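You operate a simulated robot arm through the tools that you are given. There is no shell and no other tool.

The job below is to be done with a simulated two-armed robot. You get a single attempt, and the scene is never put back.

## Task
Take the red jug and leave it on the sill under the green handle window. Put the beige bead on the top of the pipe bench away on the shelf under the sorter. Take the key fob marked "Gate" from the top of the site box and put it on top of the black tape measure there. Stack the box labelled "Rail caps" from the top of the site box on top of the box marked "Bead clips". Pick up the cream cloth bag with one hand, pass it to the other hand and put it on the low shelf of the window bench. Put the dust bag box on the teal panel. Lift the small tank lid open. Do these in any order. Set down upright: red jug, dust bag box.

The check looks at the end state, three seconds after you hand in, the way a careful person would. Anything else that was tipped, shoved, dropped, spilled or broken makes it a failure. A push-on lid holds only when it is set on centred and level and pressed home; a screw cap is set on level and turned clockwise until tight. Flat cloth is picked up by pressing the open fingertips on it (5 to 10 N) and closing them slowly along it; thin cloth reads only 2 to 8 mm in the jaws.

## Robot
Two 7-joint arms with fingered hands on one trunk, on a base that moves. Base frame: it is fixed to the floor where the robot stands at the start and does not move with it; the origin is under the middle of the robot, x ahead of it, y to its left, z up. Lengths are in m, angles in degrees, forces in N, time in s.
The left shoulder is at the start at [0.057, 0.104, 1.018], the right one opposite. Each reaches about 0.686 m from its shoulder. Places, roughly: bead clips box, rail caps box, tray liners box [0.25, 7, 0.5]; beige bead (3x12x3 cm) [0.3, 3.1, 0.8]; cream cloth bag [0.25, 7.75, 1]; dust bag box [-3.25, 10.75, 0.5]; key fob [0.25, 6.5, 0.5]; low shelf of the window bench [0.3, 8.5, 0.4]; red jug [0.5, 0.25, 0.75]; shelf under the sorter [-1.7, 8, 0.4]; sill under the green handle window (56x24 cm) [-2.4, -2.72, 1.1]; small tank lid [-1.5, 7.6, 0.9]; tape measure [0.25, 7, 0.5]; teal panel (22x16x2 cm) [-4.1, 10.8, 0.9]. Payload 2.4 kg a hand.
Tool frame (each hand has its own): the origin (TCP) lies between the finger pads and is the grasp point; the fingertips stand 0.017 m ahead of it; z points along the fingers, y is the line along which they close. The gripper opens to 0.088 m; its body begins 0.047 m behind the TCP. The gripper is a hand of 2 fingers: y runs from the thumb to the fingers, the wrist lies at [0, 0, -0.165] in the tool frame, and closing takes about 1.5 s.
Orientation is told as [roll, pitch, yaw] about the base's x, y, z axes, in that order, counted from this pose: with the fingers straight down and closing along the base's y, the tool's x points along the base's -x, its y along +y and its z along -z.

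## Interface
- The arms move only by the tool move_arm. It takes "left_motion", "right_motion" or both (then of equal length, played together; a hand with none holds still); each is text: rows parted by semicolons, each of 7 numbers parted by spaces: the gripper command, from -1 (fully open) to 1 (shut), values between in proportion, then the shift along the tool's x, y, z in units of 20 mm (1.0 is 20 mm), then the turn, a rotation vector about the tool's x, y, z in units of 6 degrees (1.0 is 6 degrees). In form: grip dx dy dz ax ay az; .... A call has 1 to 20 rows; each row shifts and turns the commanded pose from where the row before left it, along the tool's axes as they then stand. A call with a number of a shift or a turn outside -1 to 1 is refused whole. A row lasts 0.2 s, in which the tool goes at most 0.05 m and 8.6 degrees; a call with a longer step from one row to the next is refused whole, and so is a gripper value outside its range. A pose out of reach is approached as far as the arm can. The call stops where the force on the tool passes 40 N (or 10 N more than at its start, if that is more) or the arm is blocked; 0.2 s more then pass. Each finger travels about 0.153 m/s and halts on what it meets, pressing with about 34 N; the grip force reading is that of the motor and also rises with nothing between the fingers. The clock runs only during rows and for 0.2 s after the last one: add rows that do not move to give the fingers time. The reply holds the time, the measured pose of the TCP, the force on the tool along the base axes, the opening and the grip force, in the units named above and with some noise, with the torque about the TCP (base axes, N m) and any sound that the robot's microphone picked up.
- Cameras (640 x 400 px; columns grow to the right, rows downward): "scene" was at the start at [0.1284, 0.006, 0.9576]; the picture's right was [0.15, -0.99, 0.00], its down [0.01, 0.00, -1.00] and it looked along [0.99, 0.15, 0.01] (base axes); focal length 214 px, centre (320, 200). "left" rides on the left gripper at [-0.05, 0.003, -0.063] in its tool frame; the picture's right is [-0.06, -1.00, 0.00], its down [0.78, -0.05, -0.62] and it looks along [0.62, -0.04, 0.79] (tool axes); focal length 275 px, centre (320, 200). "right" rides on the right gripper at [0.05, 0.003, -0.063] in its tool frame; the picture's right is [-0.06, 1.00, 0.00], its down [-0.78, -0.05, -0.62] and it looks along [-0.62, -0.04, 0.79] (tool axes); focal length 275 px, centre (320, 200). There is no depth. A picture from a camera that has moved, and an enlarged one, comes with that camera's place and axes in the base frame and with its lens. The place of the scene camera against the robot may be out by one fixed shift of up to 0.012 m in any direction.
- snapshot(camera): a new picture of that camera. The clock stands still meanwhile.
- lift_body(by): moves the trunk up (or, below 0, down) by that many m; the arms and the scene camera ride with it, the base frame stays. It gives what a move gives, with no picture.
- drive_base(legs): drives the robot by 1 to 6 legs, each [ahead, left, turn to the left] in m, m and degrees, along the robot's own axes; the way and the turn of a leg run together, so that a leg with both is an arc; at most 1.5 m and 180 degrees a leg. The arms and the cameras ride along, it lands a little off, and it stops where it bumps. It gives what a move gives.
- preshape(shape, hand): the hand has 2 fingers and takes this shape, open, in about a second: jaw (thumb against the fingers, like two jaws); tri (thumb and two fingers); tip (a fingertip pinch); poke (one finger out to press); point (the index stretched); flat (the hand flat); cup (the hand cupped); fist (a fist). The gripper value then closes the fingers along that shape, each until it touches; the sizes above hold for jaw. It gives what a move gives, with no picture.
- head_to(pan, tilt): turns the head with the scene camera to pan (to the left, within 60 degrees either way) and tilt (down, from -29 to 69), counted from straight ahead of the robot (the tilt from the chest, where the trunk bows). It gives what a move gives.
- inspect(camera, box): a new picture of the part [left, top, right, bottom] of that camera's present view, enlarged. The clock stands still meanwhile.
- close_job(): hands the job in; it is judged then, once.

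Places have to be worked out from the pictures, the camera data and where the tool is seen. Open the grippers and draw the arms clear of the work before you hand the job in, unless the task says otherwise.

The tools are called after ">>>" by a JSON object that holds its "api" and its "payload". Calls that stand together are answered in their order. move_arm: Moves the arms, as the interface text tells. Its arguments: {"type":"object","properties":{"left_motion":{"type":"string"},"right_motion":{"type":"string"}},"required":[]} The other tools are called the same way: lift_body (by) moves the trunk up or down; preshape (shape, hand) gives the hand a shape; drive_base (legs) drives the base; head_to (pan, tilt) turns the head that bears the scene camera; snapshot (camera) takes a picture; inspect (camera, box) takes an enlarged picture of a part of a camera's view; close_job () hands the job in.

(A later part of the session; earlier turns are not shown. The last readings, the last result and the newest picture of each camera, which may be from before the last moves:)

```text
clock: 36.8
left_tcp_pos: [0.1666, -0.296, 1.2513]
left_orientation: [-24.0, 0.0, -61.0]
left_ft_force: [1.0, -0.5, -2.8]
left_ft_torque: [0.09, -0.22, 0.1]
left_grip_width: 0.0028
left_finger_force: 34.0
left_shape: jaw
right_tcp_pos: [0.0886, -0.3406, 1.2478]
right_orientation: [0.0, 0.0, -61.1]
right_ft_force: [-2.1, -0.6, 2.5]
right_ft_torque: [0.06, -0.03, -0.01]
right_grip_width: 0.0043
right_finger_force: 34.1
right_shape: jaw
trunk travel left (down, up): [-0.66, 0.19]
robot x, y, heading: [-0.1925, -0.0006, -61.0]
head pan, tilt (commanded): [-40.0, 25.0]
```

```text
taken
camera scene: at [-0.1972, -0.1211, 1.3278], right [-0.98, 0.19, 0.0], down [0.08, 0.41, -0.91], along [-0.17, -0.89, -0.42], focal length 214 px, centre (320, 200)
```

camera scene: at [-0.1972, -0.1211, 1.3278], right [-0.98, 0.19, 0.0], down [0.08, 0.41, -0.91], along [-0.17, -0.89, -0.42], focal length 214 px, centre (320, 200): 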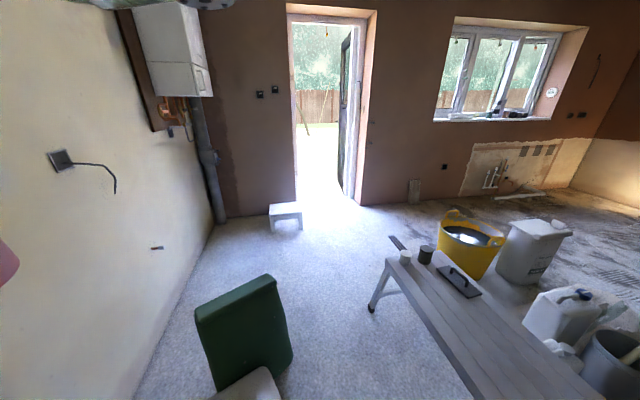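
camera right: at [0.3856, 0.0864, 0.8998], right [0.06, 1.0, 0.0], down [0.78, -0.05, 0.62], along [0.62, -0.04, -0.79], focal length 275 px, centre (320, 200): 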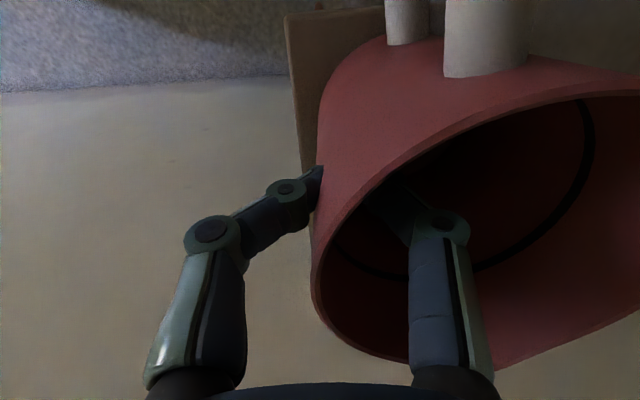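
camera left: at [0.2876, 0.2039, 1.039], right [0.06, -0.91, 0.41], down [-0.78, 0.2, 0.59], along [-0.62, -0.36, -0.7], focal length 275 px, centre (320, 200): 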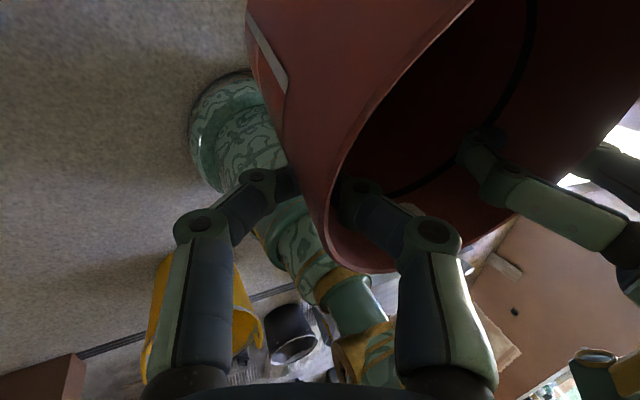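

I see the back door, the three-pane window to the right, a trestle platform, buckets and the green chair. I zoom in on the window and on the floor way.

>>> {"api": "inspect", "payload": {"camera": "scene", "box": [420, 10, 600, 130]}}

>>> {"api": "inspect", "payload": {"camera": "scene", "box": [340, 180, 640, 400]}}

>>> {"api": "head_to", "payload": {"pan": -60, "tilt": 40}}

>>> {"api": "snapshot", "payload": {"camera": "scene"}}

```text
3.33 times, centred on (510, 70) of scene
camera zoom: at [-0.1972, -0.1211, 1.3278], right [-0.98, 0.19, 0.0], down [0.08, 0.41, -0.91], along [-0.17, -0.89, -0.42], focal length 715 px, centre (-313, 633)
```

zoom: 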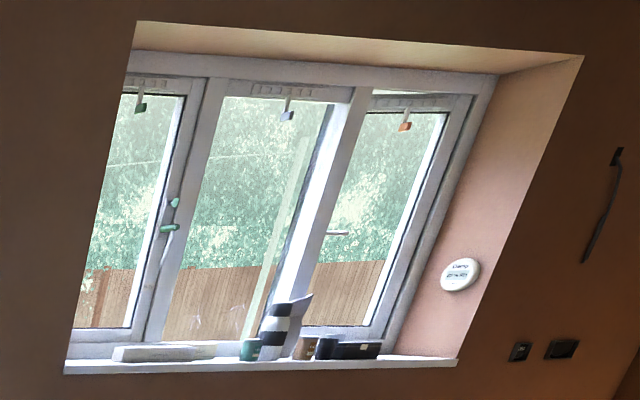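

```text
1.82 times, centred on (490, 290) of scene
camera zoom: at [-0.1972, -0.1211, 1.3278], right [-0.98, 0.19, 0.0], down [0.08, 0.41, -0.91], along [-0.17, -0.89, -0.42], focal length 390 px, centre (11, 36)
```

zoom: 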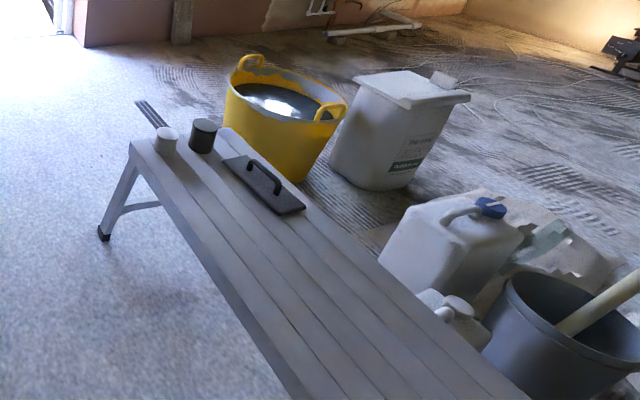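

```text
clock: 37.6
left_tcp_pos: [0.1671, -0.2976, 1.2523]
left_orientation: [-24.0, 0.1, -61.1]
left_ft_force: [2.2, 0.3, -3.7]
left_ft_torque: [0.11, -0.12, 0.09]
left_grip_width: 0.0031
left_finger_force: 34.3
left_shape: jaw
right_tcp_pos: [0.0889, -0.3417, 1.2475]
right_orientation: [0.0, 0.0, -61.2]
right_ft_force: [-3.8, 0.7, 2.1]
right_ft_torque: [0.01, -0.01, 0.01]
right_grip_width: 0.0042
right_finger_force: 34.4
right_shape: jaw
trunk travel left (down, up): [-0.66, 0.19]
robot x, y, heading: [-0.1944, 0.0006, -61.0]
head pan, tilt (commanded): [-60.0, 40.0]
```

```text
taken
camera scene: at [-0.2234, -0.1035, 1.3045], right [-0.86, 0.52, 0.0], down [0.33, 0.55, -0.77], along [-0.4, -0.66, -0.64], focal length 214 px, centre (320, 200)
```

scene: 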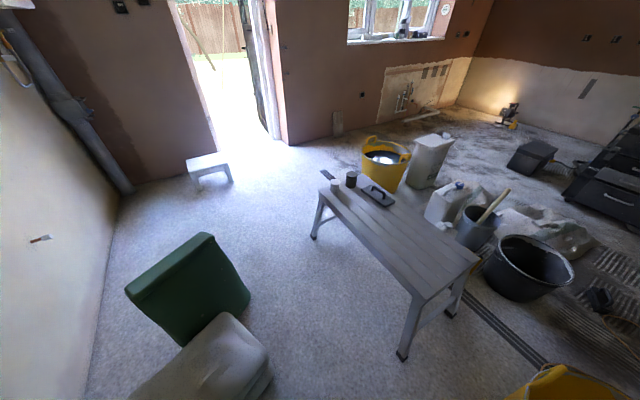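

The green-handled pane is the left one; its sill spans roughly x −2.1 to −2.68. The way there passes between the green chair and the trestle, so I turn further to judge clearances and alternatives.

>>> {"api": "drive_base", "payload": {"legs": [[0, 0, -40]]}}

>>> {"api": "head_to", "payload": {"pan": 0, "tilt": 55}}

>>> {"api": "snapshot", "payload": {"camera": "scene"}}

>>> {"api": "head_to", "payload": {"pan": -50, "tilt": 35}}

>>> {"api": "snapshot", "payload": {"camera": "scene"}}

```text
clock: 39.9
left_tcp_pos: [-0.102, -0.4594, 1.2514]
left_orientation: [-23.9, 0.1, -100.1]
left_ft_force: [1.0, -1.7, -2.6]
left_ft_torque: [0.0, -0.21, 0.12]
left_grip_width: 0.003
left_finger_force: 34.4
left_shape: jaw
right_tcp_pos: [-0.19, -0.445, 1.2469]
right_orientation: [0.0, 0.0, -100.1]
right_ft_force: [-1.4, 1.3, 2.9]
right_ft_torque: [-0.03, -0.01, -0.03]
right_grip_width: 0.004
right_finger_force: 34.2
right_shape: jaw
trunk travel left (down, up): [-0.66, 0.19]
robot x, y, heading: [-0.1963, -0.0009, -99.9]
head pan, tilt (commanded): [-60.0, 40.0]
```

```text
clock: 41.2
left_tcp_pos: [-0.1025, -0.46, 1.2513]
left_orientation: [-23.9, 0.0, -100.1]
left_ft_force: [1.3, -1.4, -3.2]
left_ft_torque: [-0.01, -0.23, 0.12]
left_grip_width: 0.0032
left_finger_force: 33.6
left_shape: jaw
right_tcp_pos: [-0.1899, -0.4448, 1.248]
right_orientation: [0.0, -0.1, -100.0]
right_ft_force: [-1.4, 1.2, 1.5]
right_ft_torque: [-0.03, -0.01, 0.01]
right_grip_width: 0.0045
right_finger_force: 34.1
right_shape: jaw
trunk travel left (down, up): [-0.66, 0.19]
robot x, y, heading: [-0.1924, -0.0008, -100.1]
head pan, tilt (commanded): [0.0, 55.0]
```

```text
taken
camera scene: at [-0.2099, -0.1046, 1.2838], right [-0.98, 0.18, 0.0], down [0.14, 0.81, -0.57], along [-0.1, -0.56, -0.82], focal length 214 px, centre (320, 200)
```

scene: 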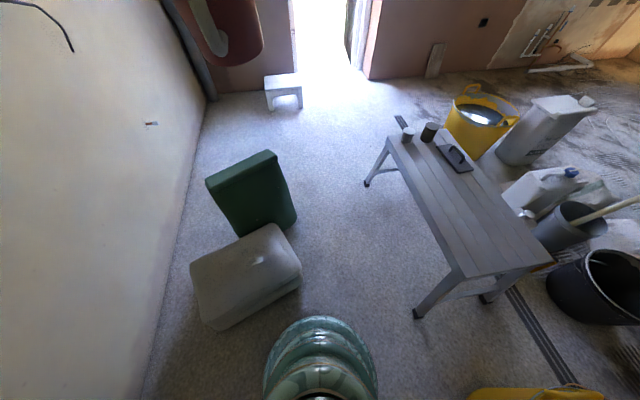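

```text
clock: 42.4
left_tcp_pos: [-0.1011, -0.4594, 1.252]
left_orientation: [-24.0, -0.1, -100.1]
left_ft_force: [2.1, -1.3, -3.6]
left_ft_torque: [0.02, -0.21, 0.09]
left_grip_width: 0.0031
left_finger_force: 33.7
left_shape: jaw
right_tcp_pos: [-0.1895, -0.4456, 1.248]
right_orientation: [0.0, 0.0, -100.1]
right_ft_force: [-0.9, 0.8, 1.0]
right_ft_torque: [-0.04, -0.04, -0.05]
right_grip_width: 0.0041
right_finger_force: 34.4
right_shape: jaw
trunk travel left (down, up): [-0.66, 0.19]
robot x, y, heading: [-0.1969, 0.0007, -99.9]
head pan, tilt (commanded): [-50.0, 35.0]
```

```text
taken
camera scene: at [-0.2734, -0.0776, 1.312], right [-0.5, 0.87, 0.0], down [0.5, 0.29, -0.82], along [-0.71, -0.41, -0.57], focal length 214 px, centre (320, 200)
```

scene: 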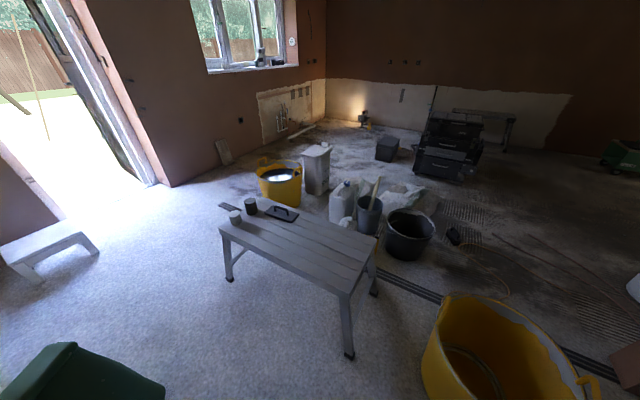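

The gap between chair (edge x≈−0.17) and trestle feet (x≈−0.74) is about 0.56 m against a base of ~0.47 m. I square up to heading −90 and line up at x≈−0.455.

>>> {"api": "drive_base", "payload": {"legs": [[0, 0, 10], [0, -0.26, 0]]}}

>>> {"api": "head_to", "payload": {"pan": 0, "tilt": 62}}

>>> {"api": "snapshot", "payload": {"camera": "scene"}}

```text
clock: 44.9
left_tcp_pos: [-0.284, -0.4357, 1.2522]
left_orientation: [-23.9, 0.0, -90.0]
left_ft_force: [1.0, -1.5, -2.7]
left_ft_torque: [0.03, -0.21, 0.12]
left_grip_width: 0.0031
left_finger_force: 33.8
left_shape: jaw
right_tcp_pos: [-0.3735, -0.4365, 1.2479]
right_orientation: [0.0, 0.0, -90.1]
right_ft_force: [-2.1, 1.2, 2.5]
right_ft_torque: [-0.02, -0.04, -0.03]
right_grip_width: 0.0041
right_finger_force: 34.2
right_shape: jaw
trunk travel left (down, up): [-0.66, 0.19]
robot x, y, heading: [-0.4582, 0.0026, -90.2]
head pan, tilt (commanded): [-50.0, 35.0]
```

```text
clock: 46.1
left_tcp_pos: [-0.2838, -0.436, 1.2518]
left_orientation: [-23.9, 0.0, -90.0]
left_ft_force: [2.1, -1.2, -2.8]
left_ft_torque: [-0.01, -0.2, 0.12]
left_grip_width: 0.0028
left_finger_force: 34.6
left_shape: jaw
right_tcp_pos: [-0.3726, -0.4381, 1.2472]
right_orientation: [0.0, 0.1, -90.1]
right_ft_force: [-1.3, 1.3, 2.2]
right_ft_torque: [-0.04, -0.06, 0.02]
right_grip_width: 0.0042
right_finger_force: 33.5
right_shape: jaw
trunk travel left (down, up): [-0.66, 0.19]
robot x, y, heading: [-0.4557, -0.0032, -90.1]
head pan, tilt (commanded): [0.0, 62.0]
```

```text
taken
camera scene: at [-0.4534, -0.0981, 1.2754], right [-1.0, 0.0, 0.0], down [0.0, 0.88, -0.47], along [0.0, -0.47, -0.88], focal length 214 px, centre (320, 200)
```

scene: 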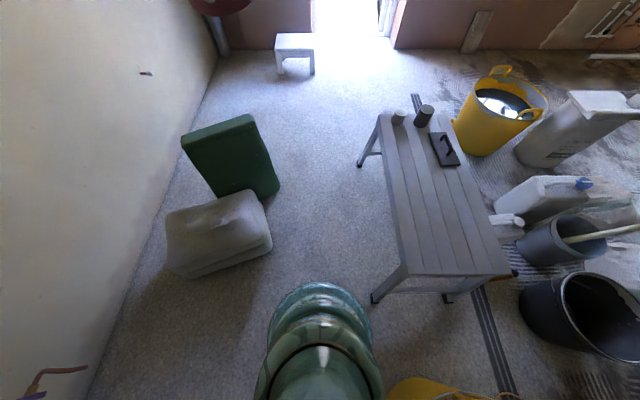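

The robot is centred in the gap (about 3 cm clear on each side). I go ahead half a metre and re-check the line.

>>> {"api": "drive_base", "payload": {"legs": [[0.45, 0, 0]]}}

>>> {"api": "snapshot", "payload": {"camera": "scene"}}

```text
clock: 48.8
left_tcp_pos: [-0.292, -0.893, 1.252]
left_orientation: [-24.0, 0.1, -90.7]
left_ft_force: [0.8, -0.7, -3.1]
left_ft_torque: [0.03, -0.19, 0.12]
left_grip_width: 0.0032
left_finger_force: 33.9
left_shape: jaw
right_tcp_pos: [-0.3815, -0.8927, 1.2471]
right_orientation: [0.0, 0.0, -90.7]
right_ft_force: [-1.4, 1.8, 1.4]
right_ft_torque: [-0.01, -0.06, -0.02]
right_grip_width: 0.0042
right_finger_force: 34.4
right_shape: jaw
trunk travel left (down, up): [-0.66, 0.19]
robot x, y, heading: [-0.4621, -0.455, -90.9]
head pan, tilt (commanded): [0.0, 62.0]
```

```text
taken
camera scene: at [-0.4576, -0.5537, 1.2753], right [-1.0, 0.01, 0.0], down [0.01, 0.88, -0.47], along [-0.01, -0.47, -0.88], focal length 214 px, centre (320, 200)
```

scene: 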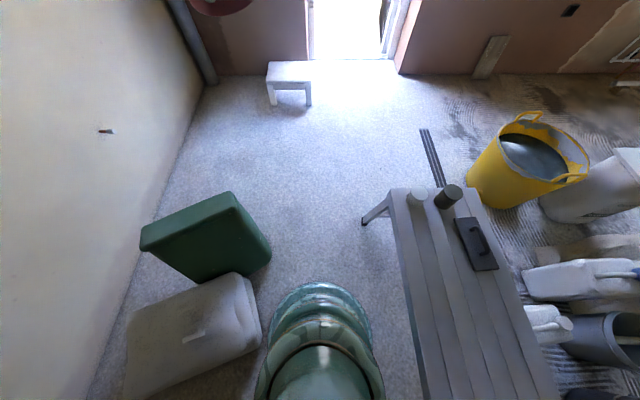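

Clear so far. I continue ahead with a slight heading correction to get past the trestle's far foot.

>>> {"api": "drive_base", "payload": {"legs": [[0.4, 0.012, 0.8], [0.65, 0, 0]]}}

>>> {"api": "head_to", "payload": {"pan": -45, "tilt": 35}}

>>> {"api": "snapshot", "payload": {"camera": "scene"}}

>>> {"api": "inspect", "payload": {"camera": "scene", "box": [250, 0, 500, 160]}}

```text
clock: 54.5
left_tcp_pos: [-0.2837, -1.9399, 1.2512]
left_orientation: [-24.0, 0.1, -90.7]
left_ft_force: [1.5, -1.1, -3.2]
left_ft_torque: [0.02, -0.2, 0.13]
left_grip_width: 0.0029
left_finger_force: 33.6
left_shape: jaw
right_tcp_pos: [-0.3738, -1.9398, 1.2479]
right_orientation: [0.0, 0.1, -90.8]
right_ft_force: [-1.4, 0.8, 1.5]
right_ft_torque: [-0.03, -0.08, 0.01]
right_grip_width: 0.0045
right_finger_force: 33.7
right_shape: jaw
trunk travel left (down, up): [-0.66, 0.19]
robot x, y, heading: [-0.4547, -1.5035, -90.7]
head pan, tilt (commanded): [0.0, 62.0]
```

```text
clock: 55.6
left_tcp_pos: [-0.2832, -1.9406, 1.2521]
left_orientation: [-24.0, -0.1, -90.6]
left_ft_force: [1.2, -1.1, -3.6]
left_ft_torque: [0.05, -0.18, 0.12]
left_grip_width: 0.0032
left_finger_force: 33.7
left_shape: jaw
right_tcp_pos: [-0.3734, -1.9388, 1.247]
right_orientation: [0.1, 0.0, -90.6]
right_ft_force: [-1.0, 1.4, 2.1]
right_ft_torque: [-0.03, -0.06, -0.01]
right_grip_width: 0.0041
right_finger_force: 34.3
right_shape: jaw
trunk travel left (down, up): [-0.66, 0.19]
robot x, y, heading: [-0.4512, -1.5015, -90.5]
head pan, tilt (commanded): [-45.0, 35.0]
```

```text
taken
camera scene: at [-0.5117, -1.5968, 1.3119], right [-0.7, 0.72, 0.0], down [0.41, 0.4, -0.82], along [-0.59, -0.57, -0.57], focal length 214 px, centre (320, 200)
```

scene: 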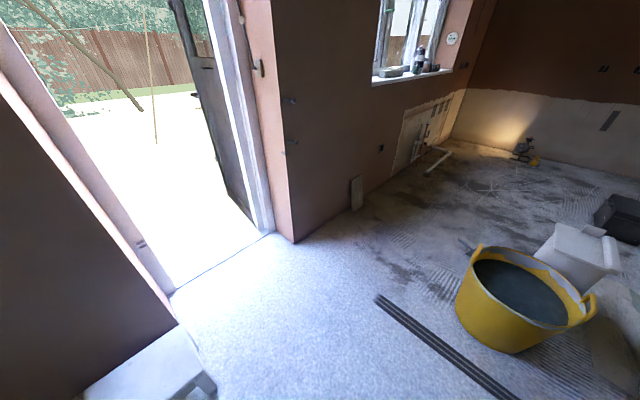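

```text
2.50 times, centred on (375, 80) of scene
camera zoom: at [-0.5117, -1.5968, 1.3119], right [-0.7, 0.72, 0.0], down [0.41, 0.4, -0.82], along [-0.59, -0.57, -0.57], focal length 536 px, centre (182, 500)
```

zoom: 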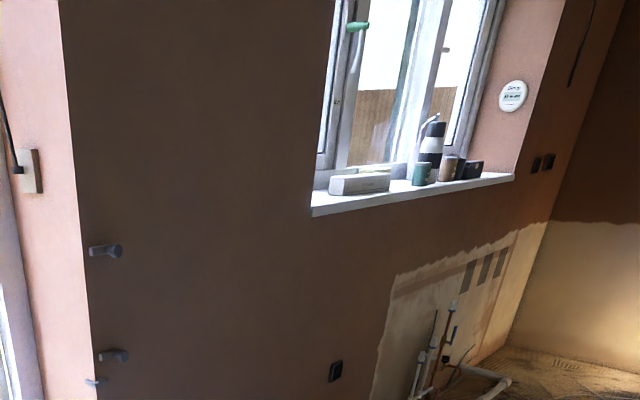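

I'm past the trestle at [−0.45, −1.5]. I move diagonally right, staying clear of the stool and the yellow bucket, until I'm in front of the green-handled pane.

>>> {"api": "drive_base", "payload": {"legs": [[0.38, -1.0, 0.6], [0, -0.93, 0]]}}

>>> {"api": "head_to", "payload": {"pan": 0, "tilt": 15}}

>>> {"api": "snapshot", "payload": {"camera": "scene"}}

```text
clock: 63.8
left_tcp_pos: [-1.8259, -2.3001, 1.2523]
left_orientation: [-23.7, 0.1, -90.1]
left_ft_force: [0.7, -1.0, -2.7]
left_ft_torque: [0.04, -0.18, 0.12]
left_grip_width: 0.0031
left_finger_force: 34.1
left_shape: jaw
right_tcp_pos: [-1.9169, -2.3003, 1.2476]
right_orientation: [0.2, 0.0, -90.0]
right_ft_force: [-1.6, 1.0, 1.6]
right_ft_torque: [0.01, -0.02, -0.01]
right_grip_width: 0.0042
right_finger_force: 34.1
right_shape: jaw
trunk travel left (down, up): [-0.66, 0.19]
robot x, y, heading: [-1.9961, -1.8666, -90.3]
head pan, tilt (commanded): [-45.0, 35.0]
stopped in leg 2: the robot was blocked; the commanded pose is now the measured one
```

```text
clock: 64.9
left_tcp_pos: [-1.8223, -2.3005, 1.2511]
left_orientation: [-23.9, 0.1, -90.0]
left_ft_force: [-0.2, -0.4, -3.5]
left_ft_torque: [0.03, -0.21, 0.08]
left_grip_width: 0.0027
left_finger_force: 33.5
left_shape: jaw
right_tcp_pos: [-1.9116, -2.3008, 1.2479]
right_orientation: [0.0, 0.0, -90.1]
right_ft_force: [-0.4, 1.4, 1.8]
right_ft_torque: [-0.02, -0.05, -0.01]
right_grip_width: 0.0039
right_finger_force: 33.8
right_shape: jaw
trunk travel left (down, up): [-0.66, 0.19]
robot x, y, heading: [-1.9971, -1.8643, -90.1]
head pan, tilt (commanded): [0.0, 15.0]
```

```text
taken
camera scene: at [-1.9926, -1.9916, 1.3439], right [-1.0, 0.0, 0.0], down [0.0, 0.26, -0.97], along [0.0, -0.97, -0.26], focal length 214 px, centre (320, 200)
```

scene: 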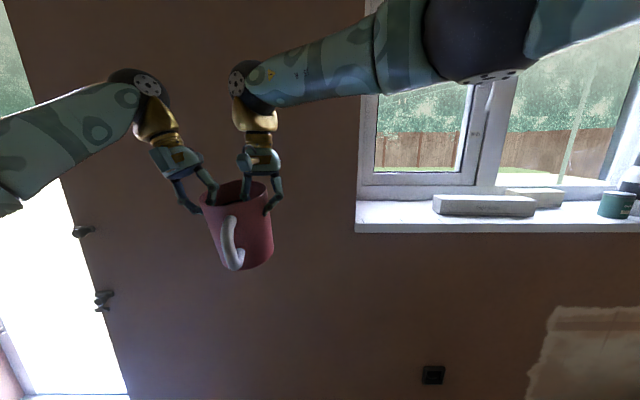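

The base stopped at x≈−2.0: something is touching on the right. I look down to the right to see what.

>>> {"api": "head_to", "payload": {"pan": -60, "tilt": 55}}

>>> {"api": "snapshot", "payload": {"camera": "scene"}}

>>> {"api": "snapshot", "payload": {"camera": "right"}}

>>> {"api": "snapshot", "payload": {"camera": "left"}}

```text
clock: 66.2
left_tcp_pos: [-1.8232, -2.3012, 1.2516]
left_orientation: [-23.9, 0.1, -90.0]
left_ft_force: [1.2, -0.4, -2.7]
left_ft_torque: [0.02, -0.17, 0.09]
left_grip_width: 0.0028
left_finger_force: 33.7
left_shape: jaw
right_tcp_pos: [-1.9115, -2.3014, 1.2474]
right_orientation: [0.0, 0.0, -90.0]
right_ft_force: [0.3, 0.7, 2.0]
right_ft_torque: [0.01, -0.06, 0.0]
right_grip_width: 0.0043
right_finger_force: 34.4
right_shape: jaw
trunk travel left (down, up): [-0.66, 0.19]
robot x, y, heading: [-1.9978, -1.8582, -90.1]
head pan, tilt (commanded): [-60.0, 55.0]
```

```text
taken
camera scene: at [-2.0548, -1.934, 1.2838], right [-0.5, 0.87, 0.0], down [0.71, 0.41, -0.57], along [-0.5, -0.29, -0.82], focal length 214 px, centre (320, 200)
```

scene: 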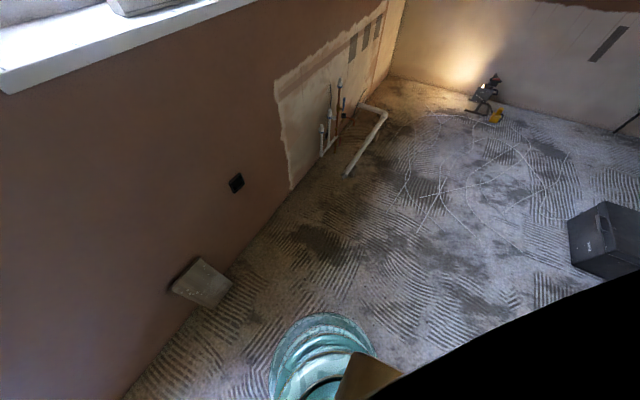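

```text
taken
camera right: at [-1.9088, -2.2522, 1.3106], right [1.0, -0.06, 0.0], down [-0.05, -0.78, 0.62], along [-0.04, -0.62, -0.79], focal length 275 px, centre (320, 200)
```

right: 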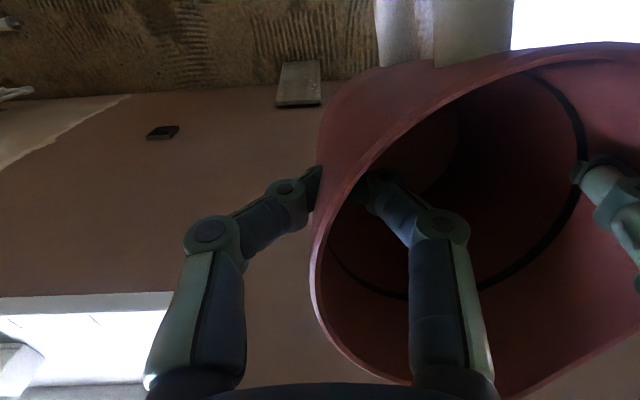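

```text
taken
camera left: at [-1.7941, -2.3512, 1.3087], right [-0.91, -0.06, 0.4], down [0.21, 0.78, 0.59], along [-0.35, 0.62, -0.7], focal length 275 px, centre (320, 200)
```

left: 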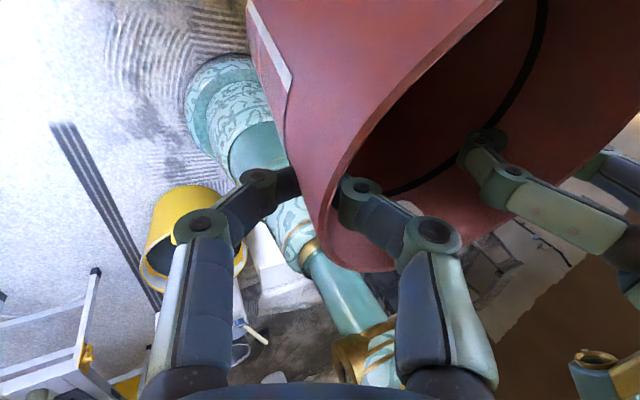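

Nothing obvious on the floor at the right in this view. I check the other sides before moving.

>>> {"api": "head_to", "payload": {"pan": -60, "tilt": 20}}

>>> {"api": "snapshot", "payload": {"camera": "scene"}}

>>> {"api": "head_to", "payload": {"pan": 0, "tilt": 66}}

>>> {"api": "snapshot", "payload": {"camera": "scene"}}

>>> {"api": "head_to", "payload": {"pan": -35, "tilt": 0}}

>>> {"api": "snapshot", "payload": {"camera": "scene"}}

```text
clock: 67.2
left_tcp_pos: [-1.8215, -2.3005, 1.2513]
left_orientation: [-23.9, 0.1, -90.0]
left_ft_force: [1.0, -1.1, -2.2]
left_ft_torque: [0.02, -0.17, 0.13]
left_grip_width: 0.0029
left_finger_force: 34.1
left_shape: jaw
right_tcp_pos: [-1.9114, -2.301, 1.2475]
right_orientation: [0.0, 0.0, -90.2]
right_ft_force: [-0.3, -0.2, 1.7]
right_ft_torque: [0.0, -0.05, -0.02]
right_grip_width: 0.0043
right_finger_force: 34.3
right_shape: jaw
trunk travel left (down, up): [-0.66, 0.19]
robot x, y, heading: [-1.9984, -1.8654, -90.4]
head pan, tilt (commanded): [-60.0, 20.0]
```

```text
taken
camera scene: at [-2.073, -1.9444, 1.3358], right [-0.5, 0.87, 0.0], down [0.3, 0.17, -0.94], along [-0.81, -0.47, -0.34], focal length 214 px, centre (320, 200)
```

scene: 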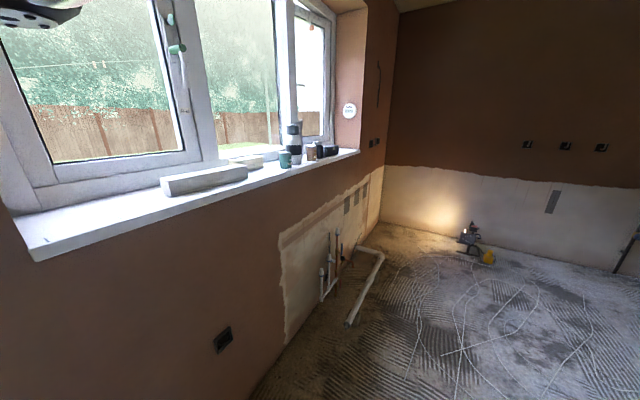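

```text
clock: 68.5
left_tcp_pos: [-1.8226, -2.3, 1.2524]
left_orientation: [-24.0, 0.1, -90.1]
left_ft_force: [0.0, -1.2, -3.8]
left_ft_torque: [-0.01, -0.24, 0.12]
left_grip_width: 0.003
left_finger_force: 33.9
left_shape: jaw
right_tcp_pos: [-1.9123, -2.3015, 1.2472]
right_orientation: [0.0, 0.0, -90.1]
right_ft_force: [-1.1, 1.8, 2.1]
right_ft_torque: [0.0, -0.05, -0.03]
right_grip_width: 0.0041
right_finger_force: 34.2
right_shape: jaw
trunk travel left (down, up): [-0.66, 0.19]
robot x, y, heading: [-1.9954, -1.8641, -90.5]
head pan, tilt (commanded): [0.0, 66.0]
```

```text
taken
camera scene: at [-1.9925, -1.9576, 1.2711], right [-1.0, 0.0, 0.0], down [0.0, 0.91, -0.41], along [0.0, -0.41, -0.91], focal length 214 px, centre (320, 200)
```

scene: 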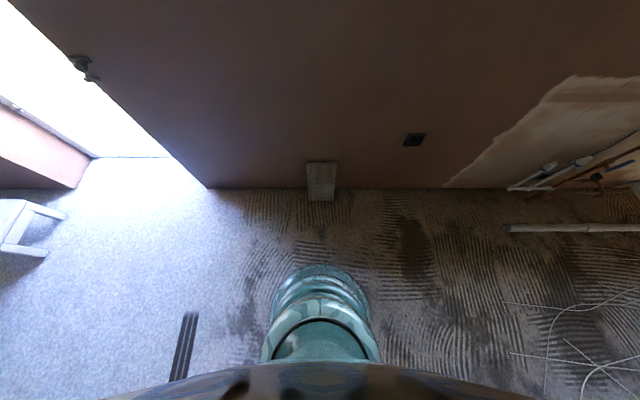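

```text
clock: 69.9
left_tcp_pos: [-1.8223, -2.3019, 1.2509]
left_orientation: [-23.8, 0.1, -90.0]
left_ft_force: [0.9, -2.0, -2.5]
left_ft_torque: [0.01, -0.19, 0.12]
left_grip_width: 0.003
left_finger_force: 33.8
left_shape: jaw
right_tcp_pos: [-1.9108, -2.3008, 1.2469]
right_orientation: [0.0, 0.0, -90.1]
right_ft_force: [-1.1, 0.4, 1.9]
right_ft_torque: [0.0, -0.05, -0.01]
right_grip_width: 0.004
right_finger_force: 33.9
right_shape: jaw
trunk travel left (down, up): [-0.66, 0.19]
robot x, y, heading: [-1.996, -1.8672, -90.0]
head pan, tilt (commanded): [-35.0, 0.0]
```

```text
taken
camera scene: at [-2.0409, -1.9769, 1.3551], right [-0.85, 0.53, 0.0], down [0.07, 0.12, -0.99], along [-0.52, -0.84, -0.14], focal length 214 px, centre (320, 200)
```

scene: 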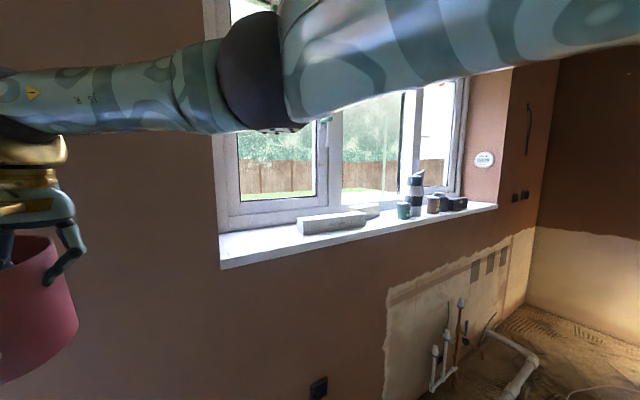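

I see no obstacle on the right; I try a short 5 cm step to the right to test whether it is truly blocked.

>>> {"api": "drive_base", "payload": {"legs": [[0, -0.05, 0]]}}

```text
clock: 70.8
left_tcp_pos: [-1.8734, -2.2995, 1.2528]
left_orientation: [-23.8, 0.0, -89.9]
left_ft_force: [-1.1, -1.2, -3.1]
left_ft_torque: [0.03, -0.21, 0.12]
left_grip_width: 0.0029
left_finger_force: 34.3
left_shape: jaw
right_tcp_pos: [-1.9622, -2.3004, 1.2466]
right_orientation: [0.0, 0.0, -90.0]
right_ft_force: [-1.6, 0.6, 1.2]
right_ft_torque: [0.0, -0.05, -0.03]
right_grip_width: 0.0044
right_finger_force: 34.3
right_shape: jaw
trunk travel left (down, up): [-0.66, 0.19]
robot x, y, heading: [-2.0461, -1.8665, -90.0]
head pan, tilt (commanded): [-35.0, 0.0]
```

It moves freely now. The clear part of the green-pane sill is x −2.11 to −2.39; I aim to set the jug near [−2.29, −2.665]. I strafe on and then move closer.

>>> {"api": "drive_base", "payload": {"legs": [[0, -0.373, 0]]}}

>>> {"api": "head_to", "payload": {"pan": 10, "tilt": 25}}

>>> {"api": "snapshot", "payload": {"camera": "scene"}}

```text
clock: 73.2
left_tcp_pos: [-2.2624, -2.2994, 1.2523]
left_orientation: [-23.8, 0.0, -90.7]
left_ft_force: [0.1, -1.2, -3.0]
left_ft_torque: [0.01, -0.2, 0.11]
left_grip_width: 0.003
left_finger_force: 34.0
left_shape: jaw
right_tcp_pos: [-2.3513, -2.298, 1.2479]
right_orientation: [0.1, 0.1, -90.6]
right_ft_force: [-0.6, 1.1, 2.3]
right_ft_torque: [0.03, -0.05, -0.01]
right_grip_width: 0.0041
right_finger_force: 33.9
right_shape: jaw
trunk travel left (down, up): [-0.66, 0.19]
robot x, y, heading: [-2.4301, -1.8651, -90.9]
head pan, tilt (commanded): [-35.0, 0.0]
```

```text
clock: 74.3
left_tcp_pos: [-2.2602, -2.2993, 1.2516]
left_orientation: [-23.9, 0.1, -90.6]
left_ft_force: [1.1, -1.2, -4.0]
left_ft_torque: [0.03, -0.15, 0.13]
left_grip_width: 0.0031
left_finger_force: 34.0
left_shape: jaw
right_tcp_pos: [-2.3505, -2.299, 1.2466]
right_orientation: [0.0, 0.0, -90.6]
right_ft_force: [-1.1, 1.9, 3.0]
right_ft_torque: [-0.01, -0.06, -0.02]
right_grip_width: 0.0041
right_finger_force: 34.1
right_shape: jaw
trunk travel left (down, up): [-0.66, 0.19]
robot x, y, heading: [-2.4309, -1.8588, -90.8]
head pan, tilt (commanded): [10.0, 25.0]
```

```text
taken
camera scene: at [-2.4114, -1.9859, 1.3278], right [-0.99, -0.16, 0.0], down [-0.07, 0.42, -0.91], along [0.14, -0.89, -0.42], focal length 214 px, centre (320, 200)
```

scene: 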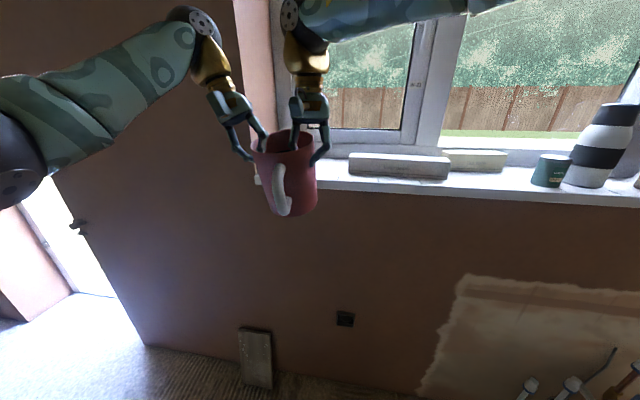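

The slab and block are clear of my path. I move closer by 0.2 m with a small correction, then look again.

>>> {"api": "drive_base", "payload": {"legs": [[0.2, -0.02, 0.8]]}}

>>> {"api": "snapshot", "payload": {"camera": "scene"}}

>>> {"api": "snapshot", "payload": {"camera": "right"}}

```text
clock: 76.0
left_tcp_pos: [-2.2755, -2.5006, 1.2516]
left_orientation: [-24.0, 0.1, -89.8]
left_ft_force: [0.1, -0.7, -3.1]
left_ft_torque: [0.04, -0.18, 0.13]
left_grip_width: 0.0031
left_finger_force: 34.2
left_shape: jaw
right_tcp_pos: [-2.3641, -2.5022, 1.2478]
right_orientation: [0.0, 0.0, -89.7]
right_ft_force: [-0.6, 0.9, 0.8]
right_ft_torque: [0.0, -0.01, -0.08]
right_grip_width: 0.0042
right_finger_force: 34.0
right_shape: jaw
trunk travel left (down, up): [-0.66, 0.19]
robot x, y, heading: [-2.4532, -2.0648, -89.9]
head pan, tilt (commanded): [10.0, 25.0]
```

```text
taken
camera scene: at [-2.4307, -2.1901, 1.3276], right [-0.98, -0.17, 0.0], down [-0.07, 0.42, -0.91], along [0.16, -0.89, -0.42], focal length 214 px, centre (320, 200)
```

scene: 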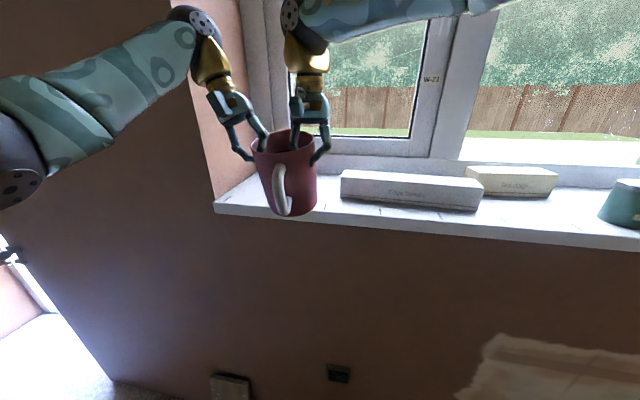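

```text
taken
camera right: at [-2.3622, -2.4532, 1.3104], right [1.0, -0.06, 0.0], down [-0.05, -0.78, 0.62], along [-0.04, -0.62, -0.79], focal length 275 px, centre (320, 200)
```

right: 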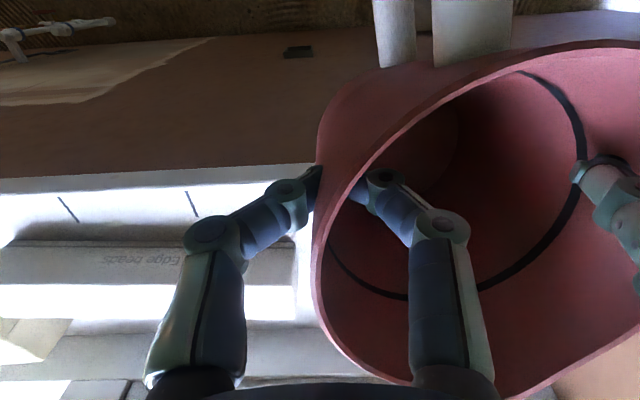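

The sill's free bay is x −2.10…−2.39, y −2.62…−2.79, and the jug is at x≈−2.32. I move 0.18 m ahead so it is over the sill.

>>> {"api": "drive_base", "payload": {"legs": [[0.182, 0, 0]]}}

>>> {"api": "head_to", "payload": {"pan": 10, "tilt": 35}}

>>> {"api": "snapshot", "payload": {"camera": "scene"}}

>>> {"api": "snapshot", "payload": {"camera": "right"}}

>>> {"api": "snapshot", "payload": {"camera": "left"}}

```text
clock: 77.5
left_tcp_pos: [-2.2721, -2.6847, 1.2511]
left_orientation: [-23.9, -0.1, -89.6]
left_ft_force: [0.5, -1.3, -3.9]
left_ft_torque: [0.07, -0.19, 0.13]
left_grip_width: 0.0032
left_finger_force: 34.6
left_shape: jaw
right_tcp_pos: [-2.3626, -2.6852, 1.2471]
right_orientation: [0.0, 0.0, -89.6]
right_ft_force: [0.2, 1.3, 1.5]
right_ft_torque: [-0.01, -0.04, -0.01]
right_grip_width: 0.0042
right_finger_force: 33.8
right_shape: jaw
trunk travel left (down, up): [-0.66, 0.19]
robot x, y, heading: [-2.4505, -2.251, -89.7]
head pan, tilt (commanded): [10.0, 25.0]
```

```text
clock: 78.2
left_tcp_pos: [-2.2736, -2.6822, 1.2521]
left_orientation: [-23.9, 0.0, -89.5]
left_ft_force: [-0.6, -1.7, -3.7]
left_ft_torque: [0.04, -0.18, 0.06]
left_grip_width: 0.0029
left_finger_force: 33.5
left_shape: jaw
right_tcp_pos: [-2.3625, -2.6838, 1.2473]
right_orientation: [0.0, 0.1, -89.7]
right_ft_force: [-0.5, 1.0, 2.2]
right_ft_torque: [-0.02, -0.01, -0.02]
right_grip_width: 0.004
right_finger_force: 34.3
right_shape: jaw
trunk travel left (down, up): [-0.66, 0.19]
robot x, y, heading: [-2.4523, -2.2498, -90.0]
head pan, tilt (commanded): [10.0, 35.0]
```

```text
taken
camera scene: at [-2.4304, -2.3687, 1.312], right [-0.98, -0.18, 0.0], down [-0.1, 0.56, -0.82], along [0.15, -0.81, -0.57], focal length 214 px, centre (320, 200)
```

scene: 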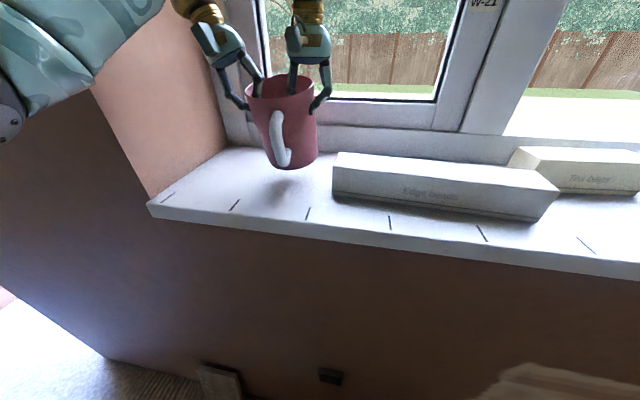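

```text
taken
camera right: at [-2.36, -2.6354, 1.3108], right [1.0, -0.06, 0.0], down [-0.04, -0.78, 0.62], along [-0.03, -0.62, -0.79], focal length 275 px, centre (320, 200)
```

right: 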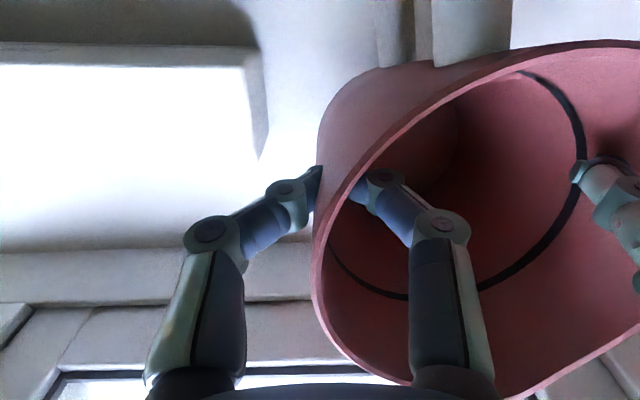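

```text
taken
camera left: at [-2.2445, -2.7336, 1.3086], right [-0.91, -0.07, 0.4], down [0.2, 0.78, 0.59], along [-0.36, 0.62, -0.7], focal length 275 px, centre (320, 200)
```

left: 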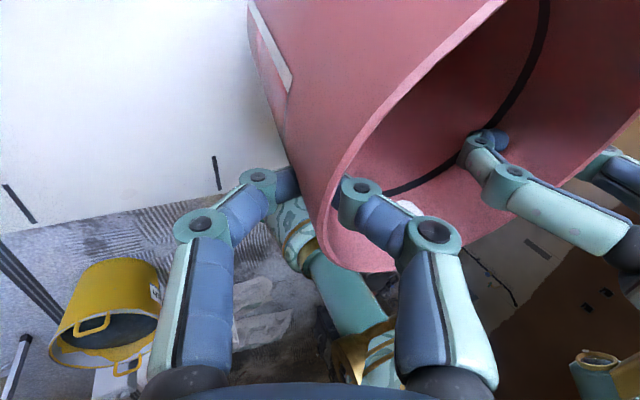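

The jug hangs over the clear bay just left of the "Edge beads" box. I shift 1.2 cm left for finger clearance and lower the trunk most of the way.

>>> {"api": "drive_base", "payload": {"legs": [[0, 0.012, 0]]}}

>>> {"api": "lift_body", "payload": {"by": -0.05}}

>>> {"api": "inspect", "payload": {"camera": "scene", "box": [140, 0, 400, 240]}}

```text
clock: 79.0
left_tcp_pos: [-2.2603, -2.6831, 1.2513]
left_orientation: [-23.9, 0.2, -89.5]
left_ft_force: [0.0, -0.4, -4.6]
left_ft_torque: [0.01, -0.17, 0.13]
left_grip_width: 0.0032
left_finger_force: 34.1
left_shape: jaw
right_tcp_pos: [-2.3493, -2.6844, 1.2474]
right_orientation: [0.0, 0.0, -89.8]
right_ft_force: [-0.6, 0.3, 1.3]
right_ft_torque: [-0.02, -0.05, -0.06]
right_grip_width: 0.004
right_finger_force: 34.2
right_shape: jaw
trunk travel left (down, up): [-0.66, 0.19]
robot x, y, heading: [-2.4413, -2.2458, -89.7]
head pan, tilt (commanded): [10.0, 35.0]
```

```text
clock: 79.9
left_tcp_pos: [-2.2624, -2.6828, 1.2028]
left_orientation: [-23.8, -0.1, -89.5]
left_ft_force: [10.1, -3.1, 23.2]
left_ft_torque: [-0.04, 0.31, 0.22]
left_grip_width: 0.0142
left_finger_force: 34.1
left_shape: jaw
right_tcp_pos: [-2.3519, -2.6836, 1.1974]
right_orientation: [0.0, -0.1, -89.8]
right_ft_force: [-10.8, -1.3, 22.7]
right_ft_torque: [-0.03, 0.08, -0.02]
right_grip_width: 0.0116
right_finger_force: 34.2
right_shape: jaw
trunk travel left (down, up): [-0.61, 0.24]
robot x, y, heading: [-2.4411, -2.2505, -89.9]
head pan, tilt (commanded): [10.0, 35.0]
```

```text
1.67 times, centred on (270, 120) of scene
camera zoom: at [-2.4194, -2.3672, 1.2623], right [-0.98, -0.18, 0.0], down [-0.1, 0.56, -0.82], along [0.15, -0.81, -0.57], focal length 358 px, centre (403, 333)
```

zoom: 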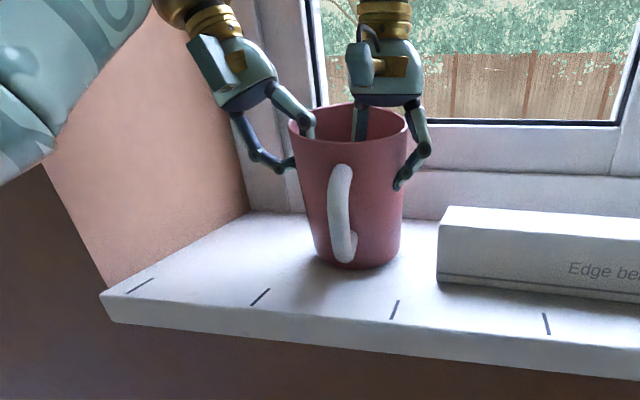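

Both hands read ~23 N upward: the jug stands on the sill. I ease the trunk up 5 mm and then open both hands partway.

>>> {"api": "lift_body", "payload": {"by": 0.006}}

>>> {"api": "move_arm", "payload": {"left_motion": "0.8 0 0 0 0 0 0; 0.6 0 0 0 0 0 0; 0.45 0 0 0 0 0 0; 0.3 0 0 0 0 0 0; 0.3 0 0 0 0 0 0; 0.3 0 0 0 0 0 0", "right_motion": "0.8 0 0 0 0 0 0; 0.6 0 0 0 0 0 0; 0.45 0 0 0 0 0 0; 0.3 0 0 0 0 0 0; 0.3 0 0 0 0 0 0; 0.3 0 0 0 0 0 0"}}

>>> {"api": "inspect", "payload": {"camera": "scene", "box": [140, 0, 400, 240]}}

>>> {"api": "snapshot", "payload": {"camera": "right"}}

>>> {"api": "snapshot", "payload": {"camera": "left"}}

```text
clock: 80.4
left_tcp_pos: [-2.2633, -2.6837, 1.2061]
left_orientation: [-23.8, 0.3, -89.7]
left_ft_force: [6.4, -1.0, -0.8]
left_ft_torque: [0.04, -0.04, 0.17]
left_grip_width: 0.0125
left_finger_force: 34.3
left_shape: jaw
right_tcp_pos: [-2.3493, -2.6819, 1.2031]
right_orientation: [0.1, 0.1, -89.7]
right_ft_force: [-5.8, 1.2, 0.9]
right_ft_torque: [0.0, 0.05, -0.04]
right_grip_width: 0.0076
right_finger_force: 34.0
right_shape: jaw
trunk travel left (down, up): [-0.616, 0.234]
robot x, y, heading: [-2.4389, -2.249, -89.9]
head pan, tilt (commanded): [10.0, 35.0]
```

```text
clock: 81.8
left_tcp_pos: [-2.261, -2.6819, 1.2074]
left_orientation: [-23.8, 0.0, -89.6]
left_ft_force: [0.4, -0.2, -0.3]
left_ft_torque: [-0.02, 0.05, 0.03]
left_grip_width: 0.0305
left_finger_force: 0.1
left_shape: jaw
right_tcp_pos: [-2.3501, -2.6834, 1.2035]
right_orientation: [0.0, 0.1, -89.7]
right_ft_force: [-0.4, 0.2, 0.1]
right_ft_torque: [0.0, -0.02, 0.01]
right_grip_width: 0.0307
right_finger_force: 0.2
right_shape: jaw
trunk travel left (down, up): [-0.616, 0.234]
robot x, y, heading: [-2.4386, -2.2472, -89.7]
head pan, tilt (commanded): [10.0, 35.0]
```

```text
1.67 times, centred on (270, 120) of scene
camera zoom: at [-2.4184, -2.3689, 1.2679], right [-0.98, -0.18, 0.0], down [-0.1, 0.56, -0.82], along [0.15, -0.81, -0.57], focal length 358 px, centre (403, 333)
```

zoom: 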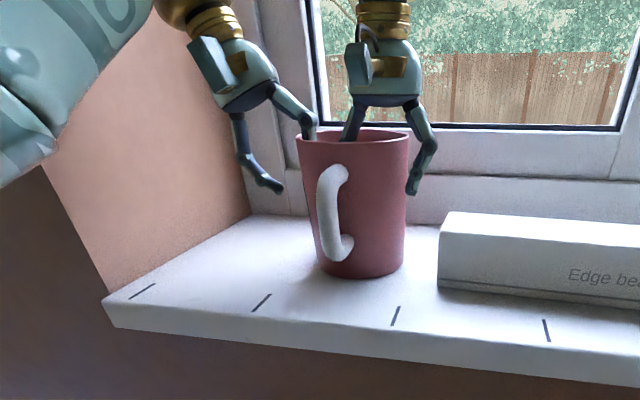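

```text
taken
camera right: at [-2.3482, -2.6354, 1.2668], right [1.0, -0.06, 0.0], down [-0.04, -0.78, 0.62], along [-0.03, -0.62, -0.79], focal length 275 px, centre (320, 200)
```

right: 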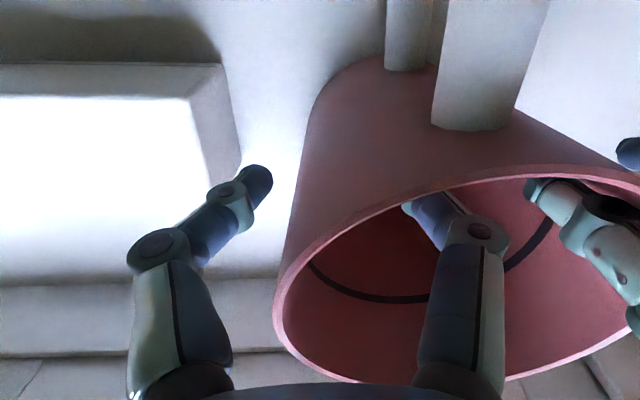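

```text
taken
camera left: at [-2.2327, -2.7336, 1.2646], right [-0.91, -0.07, 0.4], down [0.2, 0.78, 0.59], along [-0.36, 0.62, -0.7], focal length 275 px, centre (320, 200)
```

left: 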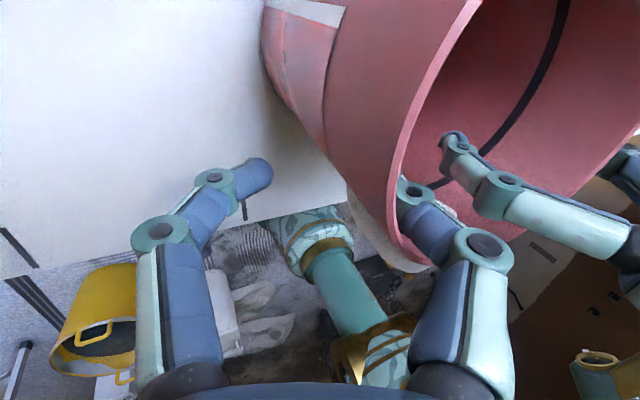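

The jug stands upright, sitting a few millimetres towards the right of both grips. I centre both hands on the walls (6 mm right) and then raise the trunk to draw the fingers out.

>>> {"api": "move_arm", "payload": {"left_motion": "0.3 0 -0.27 0.12 0 0 0; 0.3 0 0 0 0 0 0", "right_motion": "0.3 0 -0.3 0 0 0 0; 0.3 0 0 0 0 0 0"}}

>>> {"api": "lift_body", "payload": {"by": 0.03}}

>>> {"api": "inspect", "payload": {"camera": "scene", "box": [140, 0, 400, 240]}}

```text
clock: 82.4
left_tcp_pos: [-2.2666, -2.6826, 1.2079]
left_orientation: [-23.9, 0.1, -89.6]
left_ft_force: [0.0, 0.3, 0.2]
left_ft_torque: [0.0, 0.01, 0.01]
left_grip_width: 0.0305
left_finger_force: 0.1
left_shape: jaw
right_tcp_pos: [-2.3561, -2.6839, 1.2036]
right_orientation: [0.0, 0.1, -89.7]
right_ft_force: [0.2, -0.1, 0.4]
right_ft_torque: [0.02, 0.0, 0.02]
right_grip_width: 0.0303
right_finger_force: 0.1
right_shape: jaw
trunk travel left (down, up): [-0.616, 0.234]
robot x, y, heading: [-2.4393, -2.2482, -90.1]
head pan, tilt (commanded): [10.0, 35.0]
```

```text
clock: 83.2
left_tcp_pos: [-2.2677, -2.683, 1.2381]
left_orientation: [-23.9, 0.1, -89.7]
left_ft_force: [0.1, -0.3, 0.0]
left_ft_torque: [0.01, -0.03, 0.02]
left_grip_width: 0.0305
left_finger_force: 0.1
left_shape: jaw
right_tcp_pos: [-2.3576, -2.6841, 1.233]
right_orientation: [-0.1, 0.0, -89.7]
right_ft_force: [0.4, 0.3, -0.5]
right_ft_torque: [0.02, -0.01, -0.01]
right_grip_width: 0.0304
right_finger_force: 0.1
right_shape: jaw
trunk travel left (down, up): [-0.646, 0.204]
robot x, y, heading: [-2.4382, -2.2452, -89.6]
head pan, tilt (commanded): [10.0, 35.0]
```

```text
1.67 times, centred on (270, 120) of scene
camera zoom: at [-2.4183, -2.3688, 1.298], right [-0.98, -0.18, 0.0], down [-0.1, 0.56, -0.82], along [0.15, -0.81, -0.57], focal length 358 px, centre (403, 333)
```

zoom: 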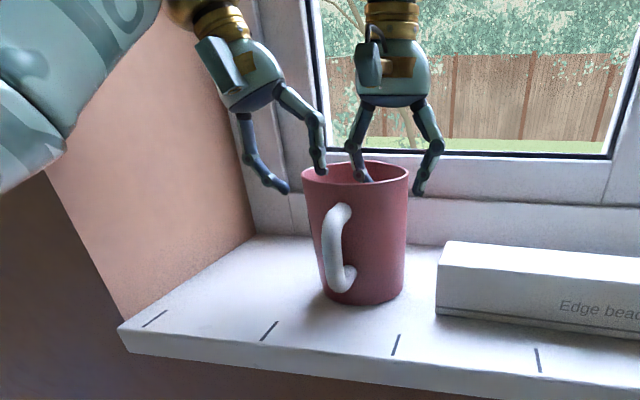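

The fingers are coming out cleanly. I raise another 6 cm and then back straight away from the sill.

>>> {"api": "lift_body", "payload": {"by": 0.07}}

>>> {"api": "drive_base", "payload": {"legs": [[-0.4, 0, 0]]}}

>>> {"api": "snapshot", "payload": {"camera": "scene"}}

```text
clock: 84.2
left_tcp_pos: [-2.266, -2.6827, 1.3085]
left_orientation: [-23.9, 0.1, -89.6]
left_ft_force: [0.5, 0.4, 0.4]
left_ft_torque: [-0.02, 0.02, 0.01]
left_grip_width: 0.0307
left_finger_force: 0.1
left_shape: jaw
right_tcp_pos: [-2.3567, -2.6846, 1.3037]
right_orientation: [0.0, 0.0, -89.8]
right_ft_force: [0.1, -0.7, 0.1]
right_ft_torque: [-0.01, 0.02, 0.0]
right_grip_width: 0.0303
right_finger_force: 0.0
right_shape: jaw
trunk travel left (down, up): [-0.716, 0.134]
robot x, y, heading: [-2.4361, -2.2456, -89.8]
head pan, tilt (commanded): [10.0, 35.0]
```

```text
clock: 86.7
left_tcp_pos: [-2.2701, -2.2837, 1.3086]
left_orientation: [-23.9, 0.1, -89.7]
left_ft_force: [0.3, -0.4, -0.2]
left_ft_torque: [0.01, 0.0, 0.03]
left_grip_width: 0.0304
left_finger_force: 0.1
left_shape: jaw
right_tcp_pos: [-2.3596, -2.2852, 1.3031]
right_orientation: [0.0, -0.1, -89.8]
right_ft_force: [0.6, -0.1, 0.6]
right_ft_torque: [-0.01, 0.03, -0.04]
right_grip_width: 0.0306
right_finger_force: 0.1
right_shape: jaw
trunk travel left (down, up): [-0.716, 0.134]
robot x, y, heading: [-2.4409, -1.8456, -89.9]
head pan, tilt (commanded): [10.0, 35.0]
```

```text
taken
camera scene: at [-2.4198, -1.9685, 1.3681], right [-0.98, -0.17, 0.0], down [-0.1, 0.56, -0.82], along [0.14, -0.81, -0.57], focal length 214 px, centre (320, 200)
```

scene: 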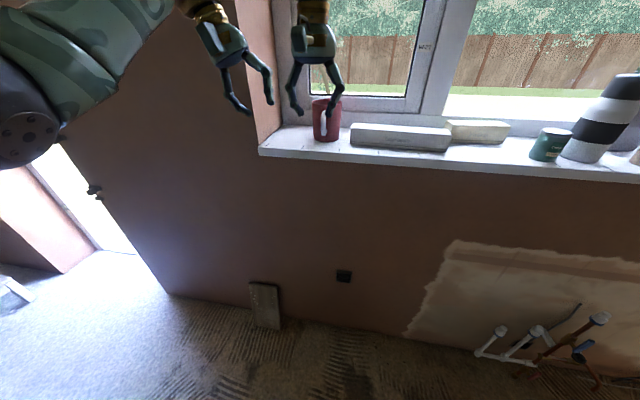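

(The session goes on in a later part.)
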